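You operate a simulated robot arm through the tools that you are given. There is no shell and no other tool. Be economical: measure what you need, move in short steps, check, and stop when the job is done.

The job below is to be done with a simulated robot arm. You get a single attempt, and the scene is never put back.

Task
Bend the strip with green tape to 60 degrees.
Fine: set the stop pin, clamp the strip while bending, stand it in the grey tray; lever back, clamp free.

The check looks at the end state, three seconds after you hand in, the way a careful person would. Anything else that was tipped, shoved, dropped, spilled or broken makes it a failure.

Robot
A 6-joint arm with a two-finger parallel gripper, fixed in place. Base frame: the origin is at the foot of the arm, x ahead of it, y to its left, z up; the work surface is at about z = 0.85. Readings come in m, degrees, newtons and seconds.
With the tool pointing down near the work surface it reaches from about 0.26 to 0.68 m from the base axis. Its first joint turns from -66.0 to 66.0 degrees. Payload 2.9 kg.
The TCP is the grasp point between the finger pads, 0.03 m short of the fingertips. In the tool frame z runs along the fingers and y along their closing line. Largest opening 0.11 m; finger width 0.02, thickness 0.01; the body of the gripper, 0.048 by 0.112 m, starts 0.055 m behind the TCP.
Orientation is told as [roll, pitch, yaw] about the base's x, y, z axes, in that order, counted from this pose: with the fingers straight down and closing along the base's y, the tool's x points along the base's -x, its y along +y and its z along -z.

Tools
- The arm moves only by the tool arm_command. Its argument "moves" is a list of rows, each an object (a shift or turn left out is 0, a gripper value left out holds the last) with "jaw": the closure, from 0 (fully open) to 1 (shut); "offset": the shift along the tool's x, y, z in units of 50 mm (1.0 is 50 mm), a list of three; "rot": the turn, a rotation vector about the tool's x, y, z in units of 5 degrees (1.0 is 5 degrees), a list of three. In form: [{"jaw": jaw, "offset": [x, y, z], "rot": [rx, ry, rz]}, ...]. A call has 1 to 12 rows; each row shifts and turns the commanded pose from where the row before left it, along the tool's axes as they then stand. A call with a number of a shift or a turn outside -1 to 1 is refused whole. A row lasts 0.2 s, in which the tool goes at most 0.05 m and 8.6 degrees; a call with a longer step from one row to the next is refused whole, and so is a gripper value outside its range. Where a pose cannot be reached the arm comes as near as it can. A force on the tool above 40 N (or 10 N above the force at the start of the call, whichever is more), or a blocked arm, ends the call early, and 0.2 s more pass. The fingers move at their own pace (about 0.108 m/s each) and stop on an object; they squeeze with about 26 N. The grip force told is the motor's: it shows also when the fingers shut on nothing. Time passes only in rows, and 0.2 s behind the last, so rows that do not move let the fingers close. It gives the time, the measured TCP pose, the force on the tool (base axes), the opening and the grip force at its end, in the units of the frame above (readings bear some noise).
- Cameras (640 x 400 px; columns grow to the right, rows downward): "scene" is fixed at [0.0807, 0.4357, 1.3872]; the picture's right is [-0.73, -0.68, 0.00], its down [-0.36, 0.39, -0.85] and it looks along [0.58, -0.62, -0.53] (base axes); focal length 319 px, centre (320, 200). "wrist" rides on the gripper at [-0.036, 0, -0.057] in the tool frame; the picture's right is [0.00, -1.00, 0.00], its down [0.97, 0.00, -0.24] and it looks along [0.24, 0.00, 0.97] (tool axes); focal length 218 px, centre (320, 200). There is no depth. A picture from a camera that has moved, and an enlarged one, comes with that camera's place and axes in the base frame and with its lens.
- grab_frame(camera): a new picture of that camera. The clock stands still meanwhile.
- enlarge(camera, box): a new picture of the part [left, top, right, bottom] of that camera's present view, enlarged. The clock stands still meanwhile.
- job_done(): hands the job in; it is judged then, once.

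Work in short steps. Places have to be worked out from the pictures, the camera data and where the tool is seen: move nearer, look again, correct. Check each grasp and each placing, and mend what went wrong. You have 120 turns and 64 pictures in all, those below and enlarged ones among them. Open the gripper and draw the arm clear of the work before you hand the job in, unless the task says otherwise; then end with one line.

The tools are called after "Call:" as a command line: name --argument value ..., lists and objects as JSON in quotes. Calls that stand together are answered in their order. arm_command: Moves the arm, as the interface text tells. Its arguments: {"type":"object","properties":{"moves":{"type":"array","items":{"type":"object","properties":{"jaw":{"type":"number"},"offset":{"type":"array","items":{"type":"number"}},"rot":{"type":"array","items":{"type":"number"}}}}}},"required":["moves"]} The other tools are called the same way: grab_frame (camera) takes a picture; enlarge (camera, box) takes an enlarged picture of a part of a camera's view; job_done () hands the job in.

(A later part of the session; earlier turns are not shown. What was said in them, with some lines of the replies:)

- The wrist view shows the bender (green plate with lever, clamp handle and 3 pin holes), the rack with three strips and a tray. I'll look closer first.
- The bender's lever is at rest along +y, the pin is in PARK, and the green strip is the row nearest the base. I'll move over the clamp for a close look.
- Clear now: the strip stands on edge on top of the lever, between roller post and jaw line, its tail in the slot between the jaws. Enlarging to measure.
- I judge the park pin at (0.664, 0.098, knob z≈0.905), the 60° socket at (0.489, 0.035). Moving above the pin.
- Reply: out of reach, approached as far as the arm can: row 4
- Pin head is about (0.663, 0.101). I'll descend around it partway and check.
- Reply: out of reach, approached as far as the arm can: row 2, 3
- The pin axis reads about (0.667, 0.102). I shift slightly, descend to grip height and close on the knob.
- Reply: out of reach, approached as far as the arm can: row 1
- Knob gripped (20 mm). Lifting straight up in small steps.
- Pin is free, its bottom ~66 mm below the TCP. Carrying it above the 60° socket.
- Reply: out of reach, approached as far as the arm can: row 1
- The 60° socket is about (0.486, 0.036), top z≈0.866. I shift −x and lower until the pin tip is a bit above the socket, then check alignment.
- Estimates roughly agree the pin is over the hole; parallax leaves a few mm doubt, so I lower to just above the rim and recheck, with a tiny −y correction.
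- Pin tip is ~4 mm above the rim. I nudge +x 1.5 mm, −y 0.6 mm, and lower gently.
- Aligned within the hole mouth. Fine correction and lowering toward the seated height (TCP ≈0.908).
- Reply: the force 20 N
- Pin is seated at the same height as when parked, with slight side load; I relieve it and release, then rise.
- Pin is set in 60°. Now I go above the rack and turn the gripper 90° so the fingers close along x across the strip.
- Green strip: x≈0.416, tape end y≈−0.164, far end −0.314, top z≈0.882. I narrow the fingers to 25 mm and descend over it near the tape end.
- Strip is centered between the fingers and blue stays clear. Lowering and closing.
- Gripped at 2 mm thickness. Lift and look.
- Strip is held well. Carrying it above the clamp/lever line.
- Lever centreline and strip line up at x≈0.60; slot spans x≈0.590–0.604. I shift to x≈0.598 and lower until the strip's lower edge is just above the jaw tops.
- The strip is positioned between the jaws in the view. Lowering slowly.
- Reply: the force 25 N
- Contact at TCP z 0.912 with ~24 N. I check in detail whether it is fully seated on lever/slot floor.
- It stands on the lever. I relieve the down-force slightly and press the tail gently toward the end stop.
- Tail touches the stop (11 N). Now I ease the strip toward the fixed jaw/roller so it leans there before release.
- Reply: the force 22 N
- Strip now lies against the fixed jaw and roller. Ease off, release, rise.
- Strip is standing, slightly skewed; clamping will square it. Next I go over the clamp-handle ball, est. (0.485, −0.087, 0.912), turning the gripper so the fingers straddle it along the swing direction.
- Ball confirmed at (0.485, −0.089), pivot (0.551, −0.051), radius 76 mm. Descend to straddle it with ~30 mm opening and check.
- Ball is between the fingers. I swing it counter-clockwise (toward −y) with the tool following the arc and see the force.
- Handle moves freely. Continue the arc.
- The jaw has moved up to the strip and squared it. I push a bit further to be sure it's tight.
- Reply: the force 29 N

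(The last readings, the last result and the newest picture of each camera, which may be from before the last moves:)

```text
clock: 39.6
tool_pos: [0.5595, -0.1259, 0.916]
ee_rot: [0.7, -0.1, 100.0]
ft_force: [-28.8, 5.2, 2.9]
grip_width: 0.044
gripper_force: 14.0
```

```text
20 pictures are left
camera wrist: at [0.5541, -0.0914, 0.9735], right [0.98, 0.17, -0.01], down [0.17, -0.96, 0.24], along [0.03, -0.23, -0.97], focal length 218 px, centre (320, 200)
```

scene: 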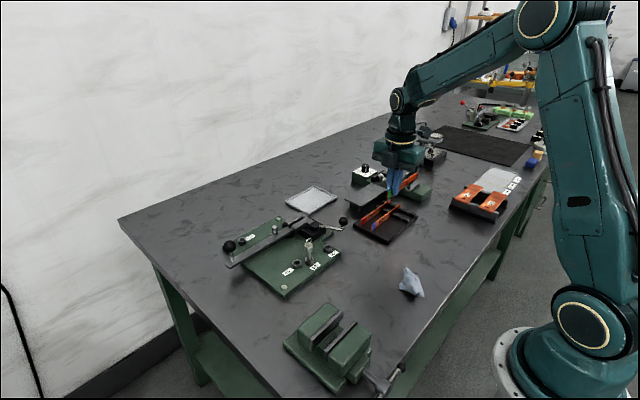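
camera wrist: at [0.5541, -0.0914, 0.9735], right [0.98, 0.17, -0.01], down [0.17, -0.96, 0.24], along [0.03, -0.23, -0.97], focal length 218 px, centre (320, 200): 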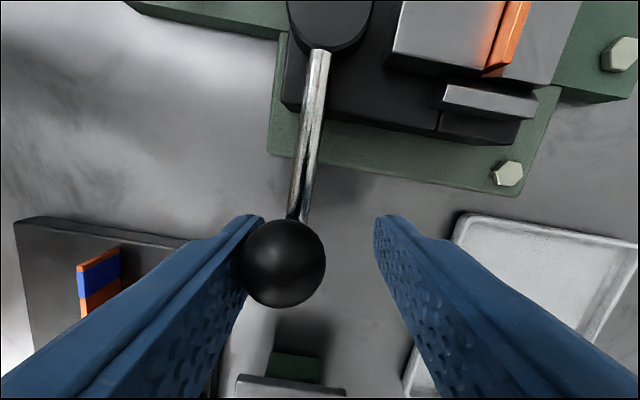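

Clamp is tight (≈29 N at the stop). I release the ball, rise, and travel above the lever knob, est. (0.602, 0.171, 0.922).

Call:
arm_command --moves '[{"offset": [0, 0.1, 0]}, {"jaw": 0.6, "offset": [0, 0, 0]}, {"offset": [0, 0, -1]}, {"offset": [0, 0, -1]}, {"offset": [-0.815, -0.3, 0]}, {"offset": [-0.815, -0.3, 0]}, {"offset": [-0.815, -0.3, 0]}, {"offset": [-0.815, -0.3, 0]}, {"offset": [-0.815, -0.3, 0]}, {"offset": [-0.815, -0.3, 0]}, {"offset": [-0.815, -0.3, 0]}, {}]'

Call:
arm_command --moves '[{"rot": [0, 0, 1]}, {"rot": [0, 0, 1]}, {"rot": [0, 0, 1]}, {"rot": [0, 0, 1]}, {"rot": [0, 0, 1]}, {}]'

Call:
grab_frame --camera "wrist"

```text
clock: 42.2
tool_pos: [0.6125, 0.1702, 1.0184]
ee_rot: [0.1, -0.1, 100.0]
ft_force: [-1.3, -1.0, -0.3]
grip_width: 0.0437
gripper_force: 0.0
```

```text
clock: 43.6
tool_pos: [0.6114, 0.1709, 1.0178]
ee_rot: [0.1, 0.1, 74.8]
ft_force: [0.1, -0.4, 0.1]
grip_width: 0.0438
gripper_force: 0.1
```

```text
19 pictures are left
camera wrist: at [0.6216, 0.2049, 1.0744], right [0.97, -0.26, 0.0], down [-0.25, -0.94, 0.24], along [-0.06, -0.23, -0.97], focal length 218 px, centre (320, 200)
```

wrist: 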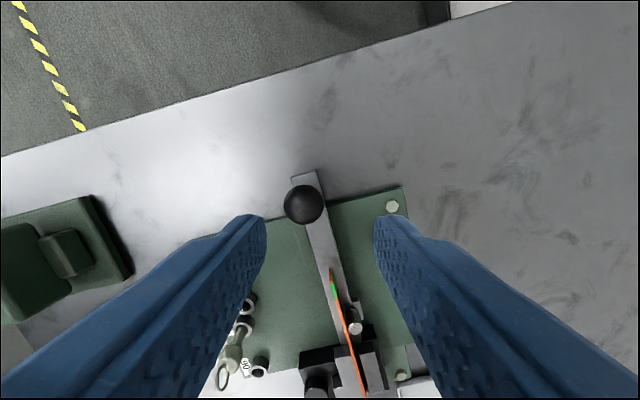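

Knob at (0.599, 0.168). Align and descend to straddle it.

Call:
arm_command --moves '[{"offset": [0.12, 0.21, 0.3]}, {"offset": [0, 0, 0.8]}, {"offset": [0, 0, 0.75]}, {}, {}]'

Call:
grab_frame --camera "wrist"

```text
clock: 44.8
tool_pos: [0.6003, 0.1654, 0.924]
ee_rot: [-0.1, 0.1, 75.0]
ft_force: [-0.5, -0.4, 0.3]
grip_width: 0.044
gripper_force: 0.0
```

```text
18 pictures are left
camera wrist: at [0.6109, 0.2006, 0.9809], right [0.97, -0.26, 0.0], down [-0.25, -0.94, 0.24], along [-0.06, -0.23, -0.97], focal length 218 px, centre (320, 200)
```

wrist: 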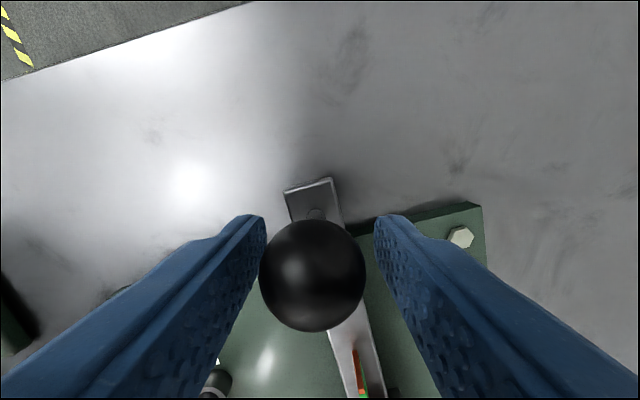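

Knob is straddled. Swinging the lever toward −x along its arc, in stages.

Call:
arm_command --moves '[{"offset": [0.03, 0.1, 0]}, {"offset": [0.087, 0.277, 0], "rot": [0, 0, -1]}, {"offset": [0.087, 0.277, 0], "rot": [0, 0, -1]}, {"offset": [0.087, 0.277, 0], "rot": [0, 0, -1]}, {"offset": [0.087, 0.277, 0], "rot": [0, 0, -1]}, {}]'

Call:
grab_frame --camera "wrist"

```text
clock: 46.2
tool_pos: [0.5376, 0.1567, 0.9249]
ee_rot: [-0.1, 0.0, 95.0]
ft_force: [11.8, -4.3, 0.9]
grip_width: 0.0502
gripper_force: 6.2
```

```text
17 pictures are left
camera wrist: at [0.5353, 0.1922, 0.9828], right [1.0, 0.09, 0.0], down [0.08, -0.97, 0.24], along [0.02, -0.24, -0.97], focal length 218 px, centre (320, 200)
```

wrist: 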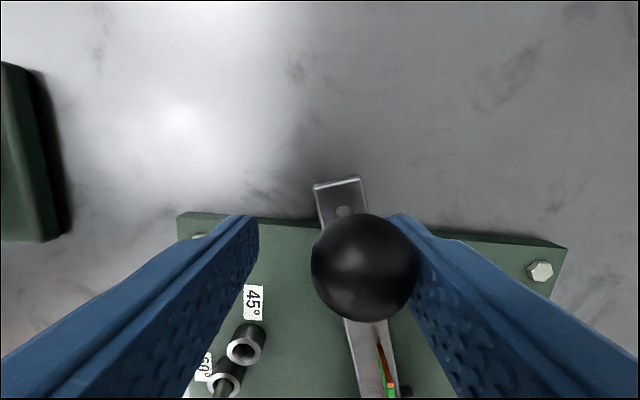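

Lever follows with ~12 N, strip bending. Continue.

Call:
arm_command --moves '[{"offset": [0.087, 0.277, 0], "rot": [0, 0, -1]}, {"offset": [0.087, 0.277, 0], "rot": [0, 0, -1]}, {"offset": [0.087, 0.277, 0], "rot": [0, 0, -1]}, {"offset": [0.087, 0.277, 0], "rot": [0, 0, -1]}, {}]'

Call:
enlarge --camera "scene" --box '[230, 190, 350, 290]'

```text
clock: 47.4
tool_pos: [0.4877, 0.1291, 0.9246]
ee_rot: [0.0, 0.1, 115.2]
ft_force: [11.4, 2.8, 2.0]
grip_width: 0.0495
gripper_force: 5.4
```

```text
4.00 times, centred on (290, 240) of scene
camera zoom: at [0.0809, 0.4358, 1.3871], right [-0.73, -0.68, 0.0], down [-0.36, 0.39, -0.85], along [0.58, -0.62, -0.53], focal length 1275 px, centre (440, 40)
```

zoom: 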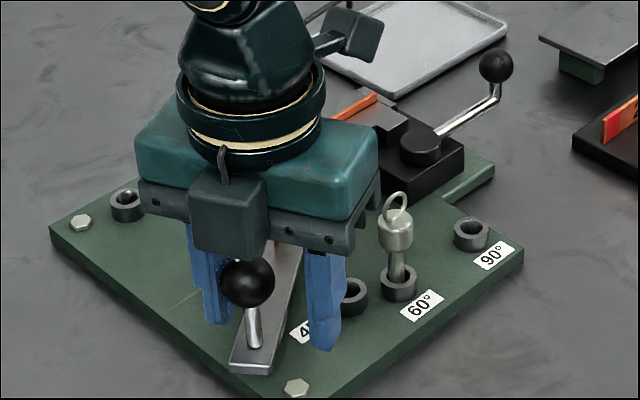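

Continuing toward the pin; watching for the force rise.

Call:
arm_command --moves '[{"offset": [0.087, 0.277, 0], "rot": [0, 0, -1]}, {"offset": [0.087, 0.277, 0], "rot": [0, 0, -1]}, {"offset": [0.087, 0.277, 0], "rot": [0, 0, -1]}, {}]'

Call:
grab_frame --camera "wrist"

```text
clock: 48.4
tool_pos: [0.4596, 0.0961, 0.924]
ee_rot: [0.0, 0.0, 130.0]
ft_force: [11.1, 4.1, 1.3]
grip_width: 0.0498
gripper_force: 5.6
```

```text
15 pictures are left
camera wrist: at [0.4358, 0.1241, 0.9812], right [0.77, 0.64, 0.0], down [0.62, -0.74, 0.24], along [0.15, -0.18, -0.97], focal length 218 px, centre (320, 200)
```

wrist: 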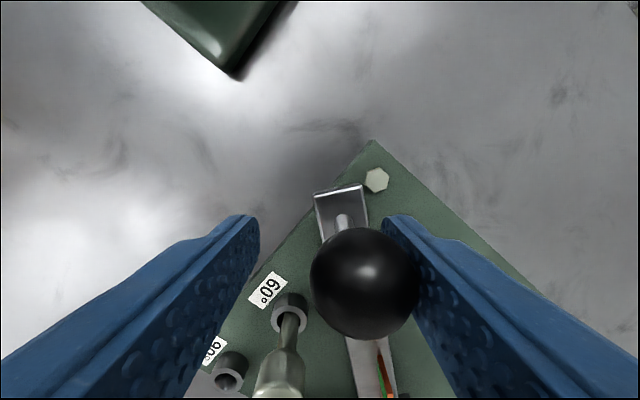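

Still ~1–2 cm from the pin. Continue in small rows.

Call:
arm_command --moves '[{"offset": [0.087, 0.277, 0], "rot": [0, 0, -1]}, {"offset": [0.08, 0.27, 0], "rot": [0, 0, -1]}, {}]'

Call:
arm_command --moves '[{"offset": [0.02, 0.1, 0], "rot": [0, 0, -0.3]}, {}]'

Call:
grab_frame --camera "wrist"

```text
clock: 49.2
tool_pos: [0.4428, 0.0727, 0.9256]
ee_rot: [0.0, 0.0, 140.2]
ft_force: [10.4, 5.3, -2.5]
grip_width: 0.0495
gripper_force: 6.0
```

```text
clock: 49.8
tool_pos: [0.4403, 0.0673, 0.9249]
ee_rot: [0.0, 0.1, 141.5]
ft_force: [9.2, 7.6, -2.9]
grip_width: 0.0496
gripper_force: 5.8
```

```text
14 pictures are left
camera wrist: at [0.4134, 0.0902, 0.9818], right [0.62, 0.78, 0.0], down [0.76, -0.6, 0.24], along [0.19, -0.15, -0.97], focal length 218 px, centre (320, 200)
```

wrist: 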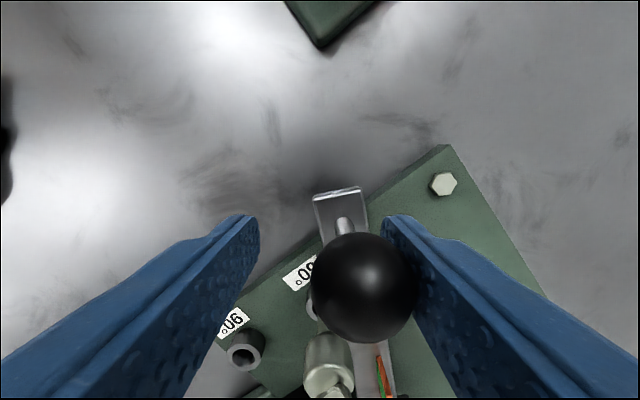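

Almost at the pin; keep small steps till the force jumps.

Call:
arm_command --moves '[{"offset": [0.02, 0.1, 0], "rot": [0, 0, -0.3]}, {"offset": [0.02, 0.1, 0], "rot": [0, 0, -0.3]}, {}]'

Call:
arm_command --moves '[{"offset": [0.02, 0.1, 0], "rot": [0, 0, -0.3]}, {}]'

```text
clock: 50.6
tool_pos: [0.4365, 0.0597, 0.925]
ee_rot: [-0.1, 0.1, 144.5]
ft_force: [17.8, 16.7, -8.0]
grip_width: 0.0555
gripper_force: 10.9
```

```text
clock: 51.2
tool_pos: [0.4352, 0.0558, 0.926]
ee_rot: [-0.3, 0.1, 146.4]
ft_force: [23.3, 27.6, -15.7]
grip_width: 0.0619
gripper_force: 17.5
```

Force rose from 11 to ~36 N: the lever is against the pin. I verify visually.

Call:
grab_frame --camera "wrist"

```text
13 pictures are left
camera wrist: at [0.4057, 0.0757, 0.9826], right [0.55, 0.83, 0.01], down [0.81, -0.54, 0.24], along [0.2, -0.13, -0.97], focal length 218 px, centre (320, 200)
```

wrist: 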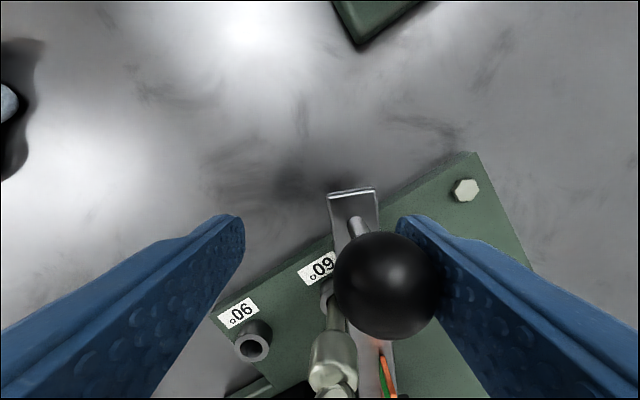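

The lever rests on the pin. Back off, rise, and turn toward the clamp handle (leaving the lever under the strip as support while unclamping).

Call:
arm_command --moves '[{"offset": [0, -0.22, 0]}, {"jaw": 0.4}, {"offset": [0, 0, -1]}, {"offset": [0, 0, -1]}, {"rot": [0, 0, 1]}, {"rot": [0, 0, 1]}, {"rot": [0, 0, 1]}, {"rot": [0, 0, 1]}, {"rot": [0, 0, 1]}, {"rot": [0, 0, 1]}, {"rot": [0, 0, 1]}, {"rot": [0, 0, 1]}]'

Call:
arm_command --moves '[{"rot": [0, 0, 1]}, {"rot": [0, 0, 1]}, {"jaw": 0.62}, {}]'

Call:
enlarge --camera "scene" --box '[240, 190, 360, 270]'

```text
clock: 53.8
tool_pos: [0.4401, 0.0631, 1.0257]
ee_rot: [0.0, 0.0, 105.9]
ft_force: [-0.5, 0.4, -0.2]
grip_width: 0.0659
gripper_force: 0.2
```

```text
clock: 54.8
tool_pos: [0.4409, 0.0626, 1.0248]
ee_rot: [0.0, 0.0, 95.9]
ft_force: [-0.1, -0.4, -0.5]
grip_width: 0.0417
gripper_force: 0.0
```

```text
5.00 times, centred on (300, 230) of scene
camera zoom: at [0.0807, 0.4357, 1.3872], right [-0.73, -0.68, 0.0], down [-0.36, 0.39, -0.85], along [0.58, -0.62, -0.53], focal length 1594 px, centre (420, 50)
```

zoom: 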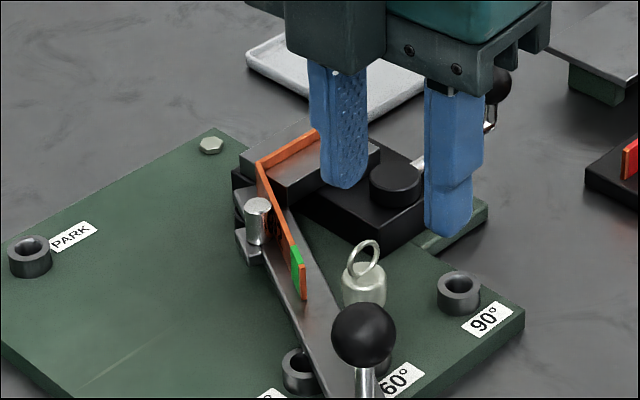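

Strip bent neatly. Now to the clamp ball at (0.548, −0.128).

Call:
arm_command --moves '[{"offset": [0.8, -0.35, 0]}, {"offset": [0.8, -0.35, 0]}, {"offset": [0.8, -0.35, 0]}, {"offset": [0.8, -0.35, 0]}, {"offset": [0.8, -0.33, 0]}, {}]'

Call:
grab_frame --camera "wrist"

```text
clock: 56.2
tool_pos: [0.5469, -0.1287, 1.0248]
ee_rot: [-0.1, 0.1, 96.0]
ft_force: [-0.9, -0.6, 0.4]
grip_width: 0.0417
gripper_force: 0.0
```

```text
11 pictures are left
camera wrist: at [0.5444, -0.0931, 1.0827], right [0.99, 0.1, 0.0], down [0.1, -0.97, 0.24], along [0.02, -0.24, -0.97], focal length 218 px, centre (320, 200)
```

wrist: 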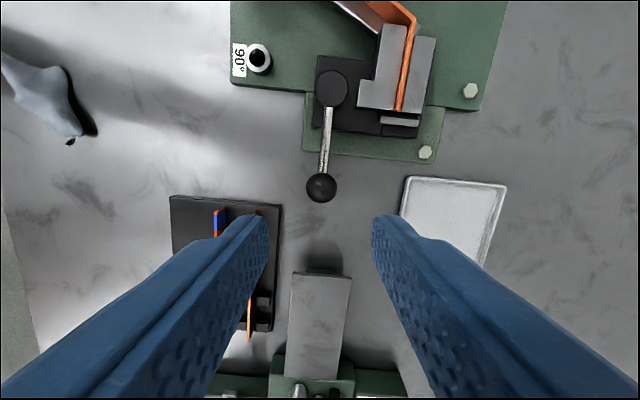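

Ball confirmed. Descend and straddle, narrow the fingers, then swing it back clockwise.

Call:
arm_command --moves '[{"offset": [-0.08, 0, 0.7]}, {"offset": [0, 0, 0.8]}, {"offset": [0, 0, 0.63]}, {"jaw": 0.73}, {}, {"offset": [0, 0.08, 0]}, {"offset": [0, 0.133, 0], "rot": [0, 0, 1]}, {"offset": [0, 0.133, 0], "rot": [0, 0, 1]}, {"offset": [0, 0.133, 0], "rot": [0, 0, 1]}, {"offset": [0, 0.133, 0], "rot": [0, 0, 1]}, {}]'

Call:
arm_command --moves '[{"offset": [0, 0.133, 0], "rot": [0, 0, 1]}, {"offset": [0, 0.133, 0], "rot": [0, 0, 1]}, {"offset": [0, 0.133, 0], "rot": [0, 0, 1]}, {"offset": [0, 0.133, 0], "rot": [0, 0, 1]}, {}]'

Call:
grab_frame --camera "wrist"

```text
clock: 58.6
tool_pos: [0.5165, -0.1238, 0.9197]
ee_rot: [0.0, -0.1, 75.9]
ft_force: [0.6, 0.4, 0.6]
grip_width: 0.0299
gripper_force: 0.4
```

```text
clock: 59.8
tool_pos: [0.492, -0.1128, 0.9193]
ee_rot: [0.1, 0.0, 55.9]
ft_force: [-0.3, -0.4, 0.2]
grip_width: 0.0301
gripper_force: 0.5
```

```text
10 pictures are left
camera wrist: at [0.512, -0.0832, 0.9759], right [0.83, -0.56, 0.0], down [-0.54, -0.8, 0.24], along [-0.13, -0.2, -0.97], focal length 218 px, centre (320, 200)
```

wrist: 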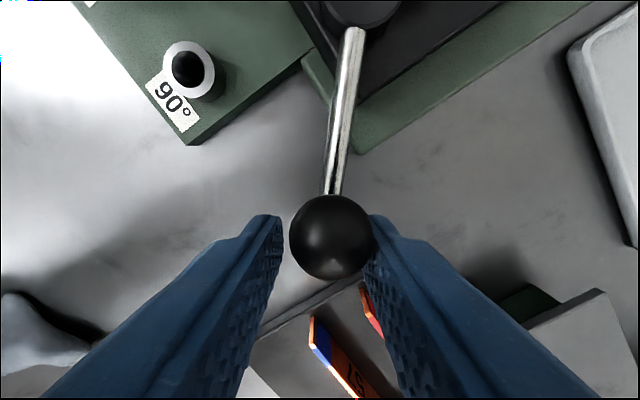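

Handle at ~229°, going well; continue the last ~19° back to its starting position.

Call:
arm_command --moves '[{"offset": [-0.06, 0.133, 0], "rot": [0, 0, 1]}, {"offset": [-0.05, 0.133, 0], "rot": [0, 0, 1]}, {"offset": [-0.03, 0.133, 0], "rot": [0, 0, 1]}, {"offset": [-0.02, 0.1, 0], "rot": [0, 0, 1]}, {}]'

Call:
grab_frame --camera "wrist"

```text
clock: 61.0
tool_pos: [0.4779, -0.0899, 0.9182]
ee_rot: [0.1, 0.0, 35.9]
ft_force: [0.5, -0.8, 0.8]
grip_width: 0.0299
gripper_force: 0.2
```

```text
9 pictures are left
camera wrist: at [0.5076, -0.069, 0.9754], right [0.59, -0.81, 0.0], down [-0.79, -0.57, 0.24], along [-0.19, -0.14, -0.97], focal length 218 px, centre (320, 200)
```

wrist: 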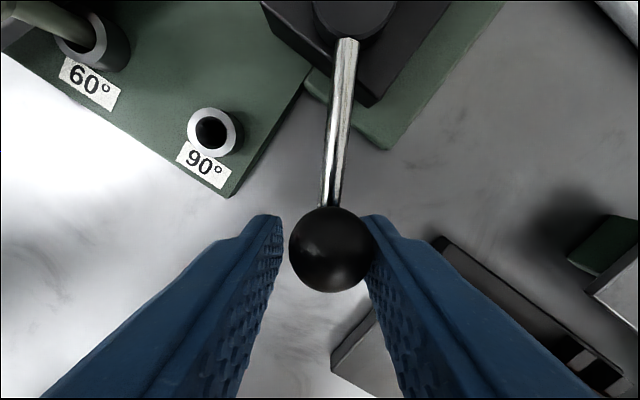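

Handle is back at its start position (clamp free). Rise and turn to yaw −30° to grip the bent leg.

Call:
arm_command --moves '[{"offset": [0, -0.05, 0]}, {"offset": [0, 0, -1], "jaw": 0.7}, {"offset": [0, 0, -1]}, {"rot": [0, 0, 1]}, {"rot": [0, 0, 1]}, {"rot": [0, 0, 1]}, {"rot": [0, 0, 1]}, {"rot": [0, 0, 1]}, {"rot": [0, 0, 1]}, {"rot": [0, 0, 1]}, {"rot": [0, 0, 1]}, {"rot": [0, 0, 1]}]'

Call:
arm_command --moves '[{"rot": [0, 0, 1]}, {"rot": [0, 0, 1]}, {"rot": [0, 0, 1]}, {"rot": [0, 0, 1]}, {"rot": [0, 0, 0.1]}, {}]'

Call:
enlarge --camera "scene" --box '[250, 190, 350, 270]'

```text
clock: 63.6
tool_pos: [0.4783, -0.0938, 1.0185]
ee_rot: [0.0, 0.0, -9.2]
ft_force: [-0.4, -0.6, -0.4]
grip_width: 0.033
gripper_force: 0.1
```

```text
clock: 65.0
tool_pos: [0.4789, -0.0914, 1.0181]
ee_rot: [0.0, 0.0, -29.4]
ft_force: [0.5, 0.7, 0.2]
grip_width: 0.0329
gripper_force: 0.1
```

```text
5.00 times, centred on (300, 230) of scene
camera zoom: at [0.0807, 0.4357, 1.3872], right [-0.73, -0.68, 0.0], down [-0.36, 0.39, -0.85], along [0.58, -0.62, -0.53], focal length 1594 px, centre (420, 50)
```

zoom: 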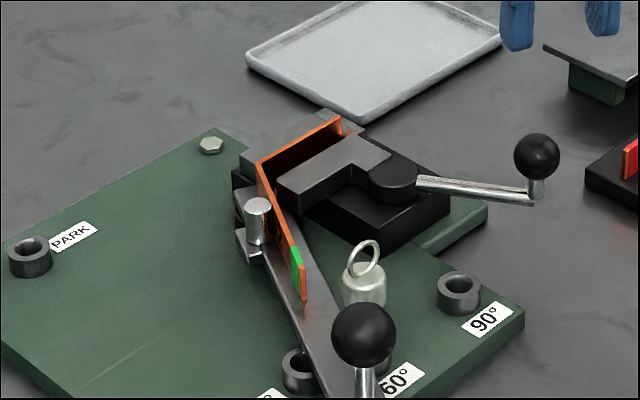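

Strip stands still on lever/slot. Leg runs (0.604, 0.000)→(0.524, 0.042). I move over a grip point at (0.545, 0.031), beyond the roller.

Call:
arm_command --moves '[{"offset": [0.016, 0.928, 0]}, {"offset": [0.016, 0.928, 0]}, {"offset": [0.016, 0.928, 0]}, {"offset": [0, 0, 0.7]}, {}]'

Call:
grab_frame --camera "wrist"

```text
clock: 66.2
tool_pos: [0.5452, 0.0317, 0.983]
ee_rot: [0.0, 0.1, -29.5]
ft_force: [-0.6, -0.1, 0.9]
grip_width: 0.0327
gripper_force: 0.0
```

```text
7 pictures are left
camera wrist: at [0.5776, 0.0143, 1.0396], right [-0.49, -0.87, 0.0], down [-0.84, 0.48, 0.24], along [-0.21, 0.12, -0.97], focal length 218 px, centre (320, 200)
```

wrist: 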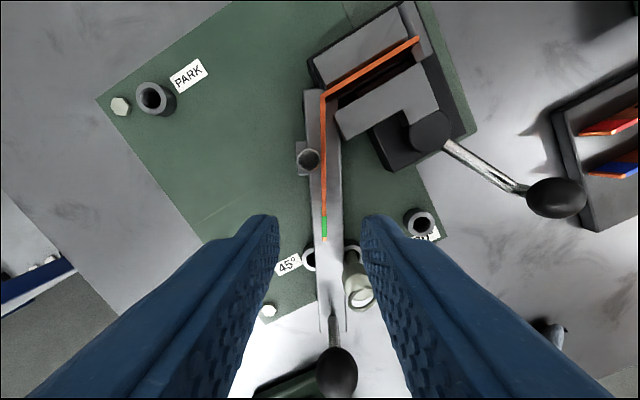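

Leg is aligned with the gripper. Shift 2 mm, descend to z≈0.9145 and close.

Call:
arm_command --moves '[{"offset": [0, -0.04, 0.6]}, {"offset": [0, 0, 0.6]}, {"offset": [0, 0, 0.15]}, {}, {"jaw": 1.0}, {}, {}]'

```text
clock: 67.8
tool_pos: [0.5443, 0.0294, 0.9146]
ee_rot: [0.0, 0.0, -29.4]
ft_force: [1.1, 2.7, -1.1]
grip_width: 0.0021
gripper_force: 25.5
```

Leg gripped. Lift straight out, turn to yaw ≈ −41°, and carry toward the tray (inner area x≈0.645–0.735, y≈−0.12…−0.248).

Call:
arm_command --moves '[{"offset": [0, 0, -0.3]}, {"offset": [0, 0, -0.5]}, {"offset": [0, 0, -0.7]}, {"rot": [0, 0, 1]}, {"rot": [0, 0, 1]}, {"rot": [0, 0, 0.3]}, {"offset": [-0.94, -0.27, 0]}, {"offset": [-0.94, -0.27, 0]}, {"offset": [-0.94, -0.27, 0]}, {"offset": [-0.94, -0.27, 0]}, {}]'

Call:
grab_frame --camera "wrist"

```text
clock: 70.2
tool_pos: [0.6484, -0.1378, 0.9886]
ee_rot: [-0.1, 0.1, -41.0]
ft_force: [0.0, -0.2, -0.2]
grip_width: 0.0019
gripper_force: 26.0
```

```text
6 pictures are left
camera wrist: at [0.677, -0.1606, 1.0452], right [-0.66, -0.76, 0.0], down [-0.73, 0.64, 0.24], along [-0.18, 0.16, -0.97], focal length 218 px, centre (320, 200)
```

wrist: 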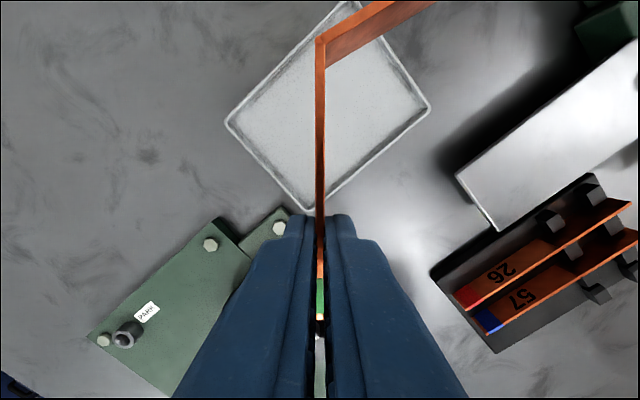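

Tray outline: x 0.642–0.740, y −0.116…−0.246. I turn to yaw ≈ −31°, tilt 4° outward for reach, and come down over the tray, TCP aimed at (0.668, −0.137).

Call:
arm_command --moves '[{"rot": [0, 0, -1]}, {"rot": [0, 0, -0.9]}, {"rot": [-0.27, -0.75, 0]}, {"offset": [0, 0, 0.5]}, {"offset": [0, 0, 0.5]}, {"offset": [-0.26, 0.17, 0]}, {}]'

Call:
grab_frame --camera "wrist"

```text
clock: 71.8
tool_pos: [0.669, -0.1355, 0.9417]
ee_rot: [1.3, -3.7, -31.6]
ft_force: [0.0, 0.0, -0.9]
grip_width: 0.0019
gripper_force: 25.8
```

```text
5 pictures are left
camera wrist: at [0.6964, -0.1543, 1.0011], right [-0.52, -0.85, -0.02], down [-0.84, 0.51, 0.18], along [-0.14, 0.11, -0.98], focal length 218 px, centre (320, 200)
```

wrist: 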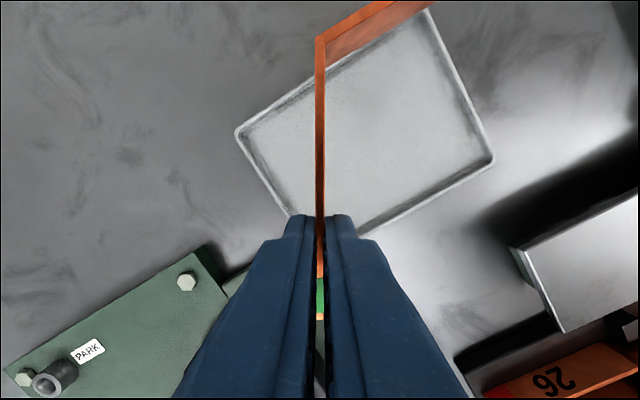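

Geometry fits with 4–7 mm margins. Descend gently into the tray until contact.

Call:
arm_command --moves '[{"offset": [-0.02, -0.035, 0.4]}, {"offset": [0, 0, 0.3]}, {"offset": [0, 0, 0.15]}, {}]'

Call:
enlarge --camera "scene" --box '[270, 165, 370, 235]'

```text
clock: 72.8
tool_pos: [0.673, -0.1401, 0.9001]
ee_rot: [1.4, -3.8, -31.5]
ft_force: [0.3, -1.1, -1.1]
grip_width: 0.0019
gripper_force: 25.6
```

```text
5.71 times, centred on (320, 200) of scene
camera zoom: at [0.0807, 0.4357, 1.3872], right [-0.73, -0.68, 0.0], down [-0.36, 0.39, -0.85], along [0.58, -0.62, -0.53], focal length 1821 px, centre (320, 200)
```

zoom: 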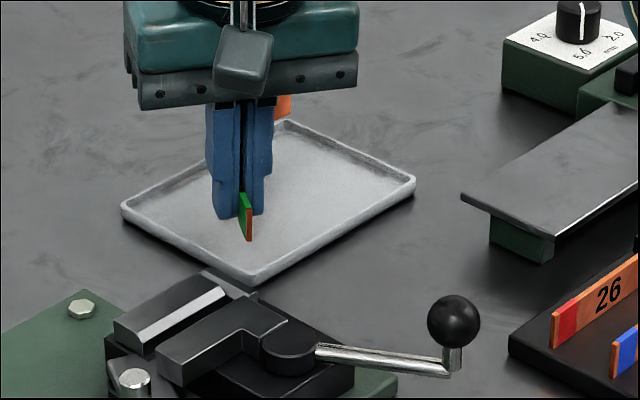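

Tape end is inside the rim. Lower the last bit to contact.

Call:
arm_command --moves '[{"offset": [0, 0, 0.08]}, {"offset": [0, 0, 0.06]}, {"offset": [0, 0, 0.05]}, {}]'

```text
clock: 73.8
tool_pos: [0.6721, -0.1399, 0.8898]
ee_rot: [1.5, -3.8, -31.5]
ft_force: [-0.6, 0.4, 0.3]
grip_width: 0.0021
gripper_force: 26.0
```

Call:
arm_command --moves '[{"offset": [0, 0, 0.04]}, {"offset": [0, 0, 0.03]}, {}]'

```text
clock: 74.6
tool_pos: [0.6737, -0.1381, 0.8849]
ee_rot: [1.4, -3.8, -31.5]
ft_force: [-0.4, -0.4, -1.4]
grip_width: 0.002
gripper_force: 26.2
```

No contact yet; continue in 1–2 mm steps.

Call:
arm_command --moves '[{"offset": [0, 0, 0.03]}, {"offset": [0, 0, 0.02]}, {}]'

```text
clock: 75.4
tool_pos: [0.6748, -0.1395, 0.8861]
ee_rot: [1.4, -3.9, -31.5]
ft_force: [-4.2, 5.1, 15.6]
grip_width: 0.0021
gripper_force: 25.5
```

Contact (16 N). Ease up a hair and 2 mm inward, then open slightly and rise.

Call:
arm_command --moves '[{"offset": [0.035, -0.02, -0.025]}, {}, {"jaw": 0.95}, {}, {}, {"offset": [0, 0, -0.4]}, {"offset": [0, 0, -0.8]}, {"offset": [0.5, 0, -0.8]}, {}]'

Call:
grab_frame --camera "wrist"

```text
clock: 77.4
tool_pos: [0.6452, -0.1249, 0.9818]
ee_rot: [1.3, -3.7, -31.6]
ft_force: [-0.4, -0.1, 0.6]
grip_width: 0.0056
gripper_force: 0.0
```

```text
3 pictures are left
camera wrist: at [0.6723, -0.1429, 1.0422], right [-0.52, -0.85, -0.02], down [-0.84, 0.51, 0.18], along [-0.14, 0.11, -0.98], focal length 218 px, centre (320, 200)
```

wrist: 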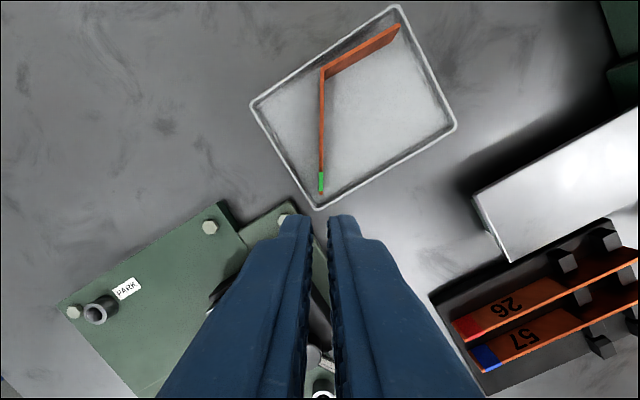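

Strip stands inside the tray. Now return the lever: remove the tilt and move above the knob at (0.440, 0.079).

Call:
arm_command --moves '[{"offset": [0.3, 0, -0.6], "jaw": 0.5}, {"rot": [0.27, 0.75, 0]}, {"offset": [0.9, 0.22, 0]}, {"offset": [0.9, 0.22, 0]}, {"offset": [0.9, 0.22, 0]}, {"offset": [0.9, 0.22, 0]}, {"offset": [0.9, 0.22, 0]}, {"offset": [0.8, 0.22, 0]}, {}]'

```text
clock: 79.4
tool_pos: [0.4383, 0.0777, 1.0113]
ee_rot: [0.0, 0.0, -31.6]
ft_force: [0.3, -0.6, -0.1]
grip_width: 0.0552
gripper_force: 0.1
```

I check the knob's alignment before descending.

Call:
grab_frame --camera "wrist"

```text
2 pictures are left
camera wrist: at [0.4691, 0.0586, 1.0686], right [-0.52, -0.85, 0.0], down [-0.83, 0.51, 0.24], along [-0.2, 0.13, -0.97], focal length 218 px, centre (320, 200)
```

wrist: 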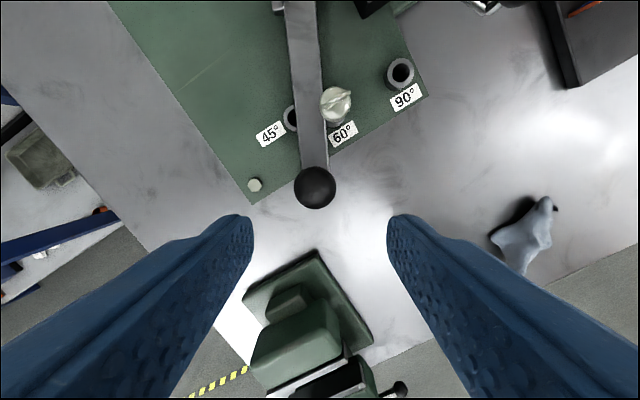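

Knob at (0.449, 0.076). Correct, descend, and swing the lever back in the first half.

Call:
arm_command --moves '[{"offset": [-0.16, 0.08, 0.5]}, {"offset": [0, 0, 0.7]}, {"offset": [0, 0, 0.54]}, {"jaw": 0.6}, {}, {"offset": [0, 0.15, 0]}, {"offset": [0, 0.29, 0], "rot": [0, 0, 1]}, {"offset": [0, 0.29, 0], "rot": [0, 0, 1]}, {"offset": [0, 0.29, 0], "rot": [0, 0, 1]}, {"offset": [0, 0.29, 0], "rot": [0, 0, 1]}, {}]'

Call:
arm_command --moves '[{"offset": [0, 0.29, 0], "rot": [0, 0, 1]}, {"offset": [0, 0.29, 0], "rot": [0, 0, 1]}, {"offset": [0, 0.29, 0], "rot": [0, 0, 1]}, {"offset": [0, 0.29, 0], "rot": [0, 0, 1]}, {}]'

```text
clock: 81.8
tool_pos: [0.4875, 0.1301, 0.9247]
ee_rot: [0.0, 0.1, -51.5]
ft_force: [-0.3, 0.3, 0.5]
grip_width: 0.044
gripper_force: 0.4
```

```text
clock: 83.0
tool_pos: [0.5353, 0.1589, 0.9274]
ee_rot: [0.0, -0.1, -71.6]
ft_force: [0.0, 0.2, 0.0]
grip_width: 0.0441
gripper_force: 0.3
```

Moving freely; continue to the rest stop.

Call:
arm_command --moves '[{"offset": [0, 0.29, 0], "rot": [0, 0, 1]}, {"offset": [0, 0.29, 0], "rot": [0, 0, 1]}, {"offset": [0, 0.29, 0], "rot": [0, 0, 1]}, {"offset": [0, 0.26, 0], "rot": [0, 0, 0.8]}, {}]'

```text
clock: 84.2
tool_pos: [0.5911, 0.1682, 0.925]
ee_rot: [0.0, 0.0, -90.6]
ft_force: [-0.6, -0.4, 0.6]
grip_width: 0.0438
gripper_force: 0.2
```

Ball is ~15 mm short of rest; small steps until resistance.

Call:
arm_command --moves '[{"offset": [0.01, 0.15, 0]}, {"offset": [0.01, 0.1, 0]}, {}]'

Call:
arm_command --moves '[{"offset": [0.01, 0.05, 0]}, {}]'

```text
clock: 85.0
tool_pos: [0.6035, 0.1718, 0.9238]
ee_rot: [0.0, 0.0, -90.5]
ft_force: [-1.5, 0.5, 0.4]
grip_width: 0.0441
gripper_force: 0.4
```

```text
clock: 85.6
tool_pos: [0.6053, 0.1714, 0.9253]
ee_rot: [0.0, 0.0, -90.5]
ft_force: [-1.0, 0.1, 0.2]
grip_width: 0.0443
gripper_force: 0.1
```

Call:
arm_command --moves '[{"offset": [-0.03, 0.05, 0]}, {}]'

Call:
arm_command --moves '[{"offset": [0, 0.05, 0]}, {}]'

```text
clock: 86.2
tool_pos: [0.6081, 0.169, 0.925]
ee_rot: [0.0, 0.1, -90.4]
ft_force: [-0.3, 0.1, 0.3]
grip_width: 0.0446
gripper_force: 0.4
```

```text
clock: 86.8
tool_pos: [0.6095, 0.1696, 0.9269]
ee_rot: [-0.1, 0.1, -90.5]
ft_force: [-7.9, 0.1, 4.3]
grip_width: 0.0482
gripper_force: 4.1
```

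Resistance appears (−8 N) — the lever is at its rest stop. Back off, rise, draw clear and inspect.

Call:
arm_command --moves '[{"offset": [0, -0.15, 0]}, {}, {"offset": [0, 0, -1]}, {"offset": [0, 0, -1]}, {"offset": [-0.6, -0.7, -0.2]}, {"offset": [-0.6, -0.7, -0.3]}, {"offset": [0, -0.7, -0.5]}, {"offset": [0, -0.7, -0.5]}, {}]'

Call:
enlarge --camera "scene" --box '[220, 165, 420, 290]'

```text
clock: 88.8
tool_pos: [0.4607, 0.1128, 1.1028]
ee_rot: [0.0, -0.1, -90.5]
ft_force: [-0.4, 0.1, -0.2]
grip_width: 0.044
gripper_force: 0.1
```

```text
3.20 times, centred on (320, 228) of scene
camera zoom: at [0.0806, 0.4357, 1.3872], right [-0.73, -0.68, 0.0], down [-0.36, 0.39, -0.85], along [0.58, -0.62, -0.53], focal length 1020 px, centre (320, 112)
```

zoom: 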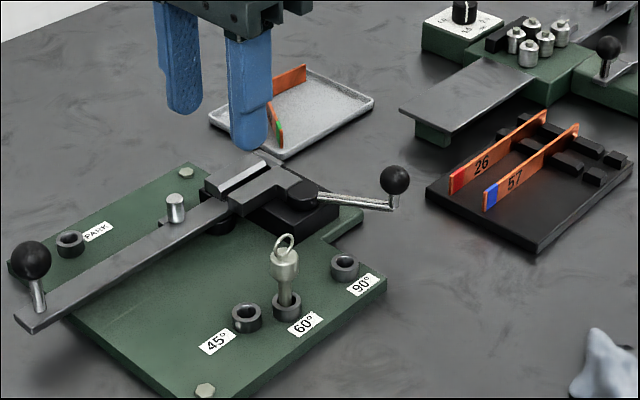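

The lever is back, the clamp handle is at its open position, the pin is in 60° and the strip stands in the tray. The arm is clear and the gripper open, so I hand in.

Call:
job_done

```text
The job is handed in.
```

The green-taped strip was clamped, bent against the 60° stop pin and stood in the grey tray. I judged the angle by eye from the pictures at about 60–62°. The lever is back at rest, the clamp is free and the pin is still in the 60° hole.
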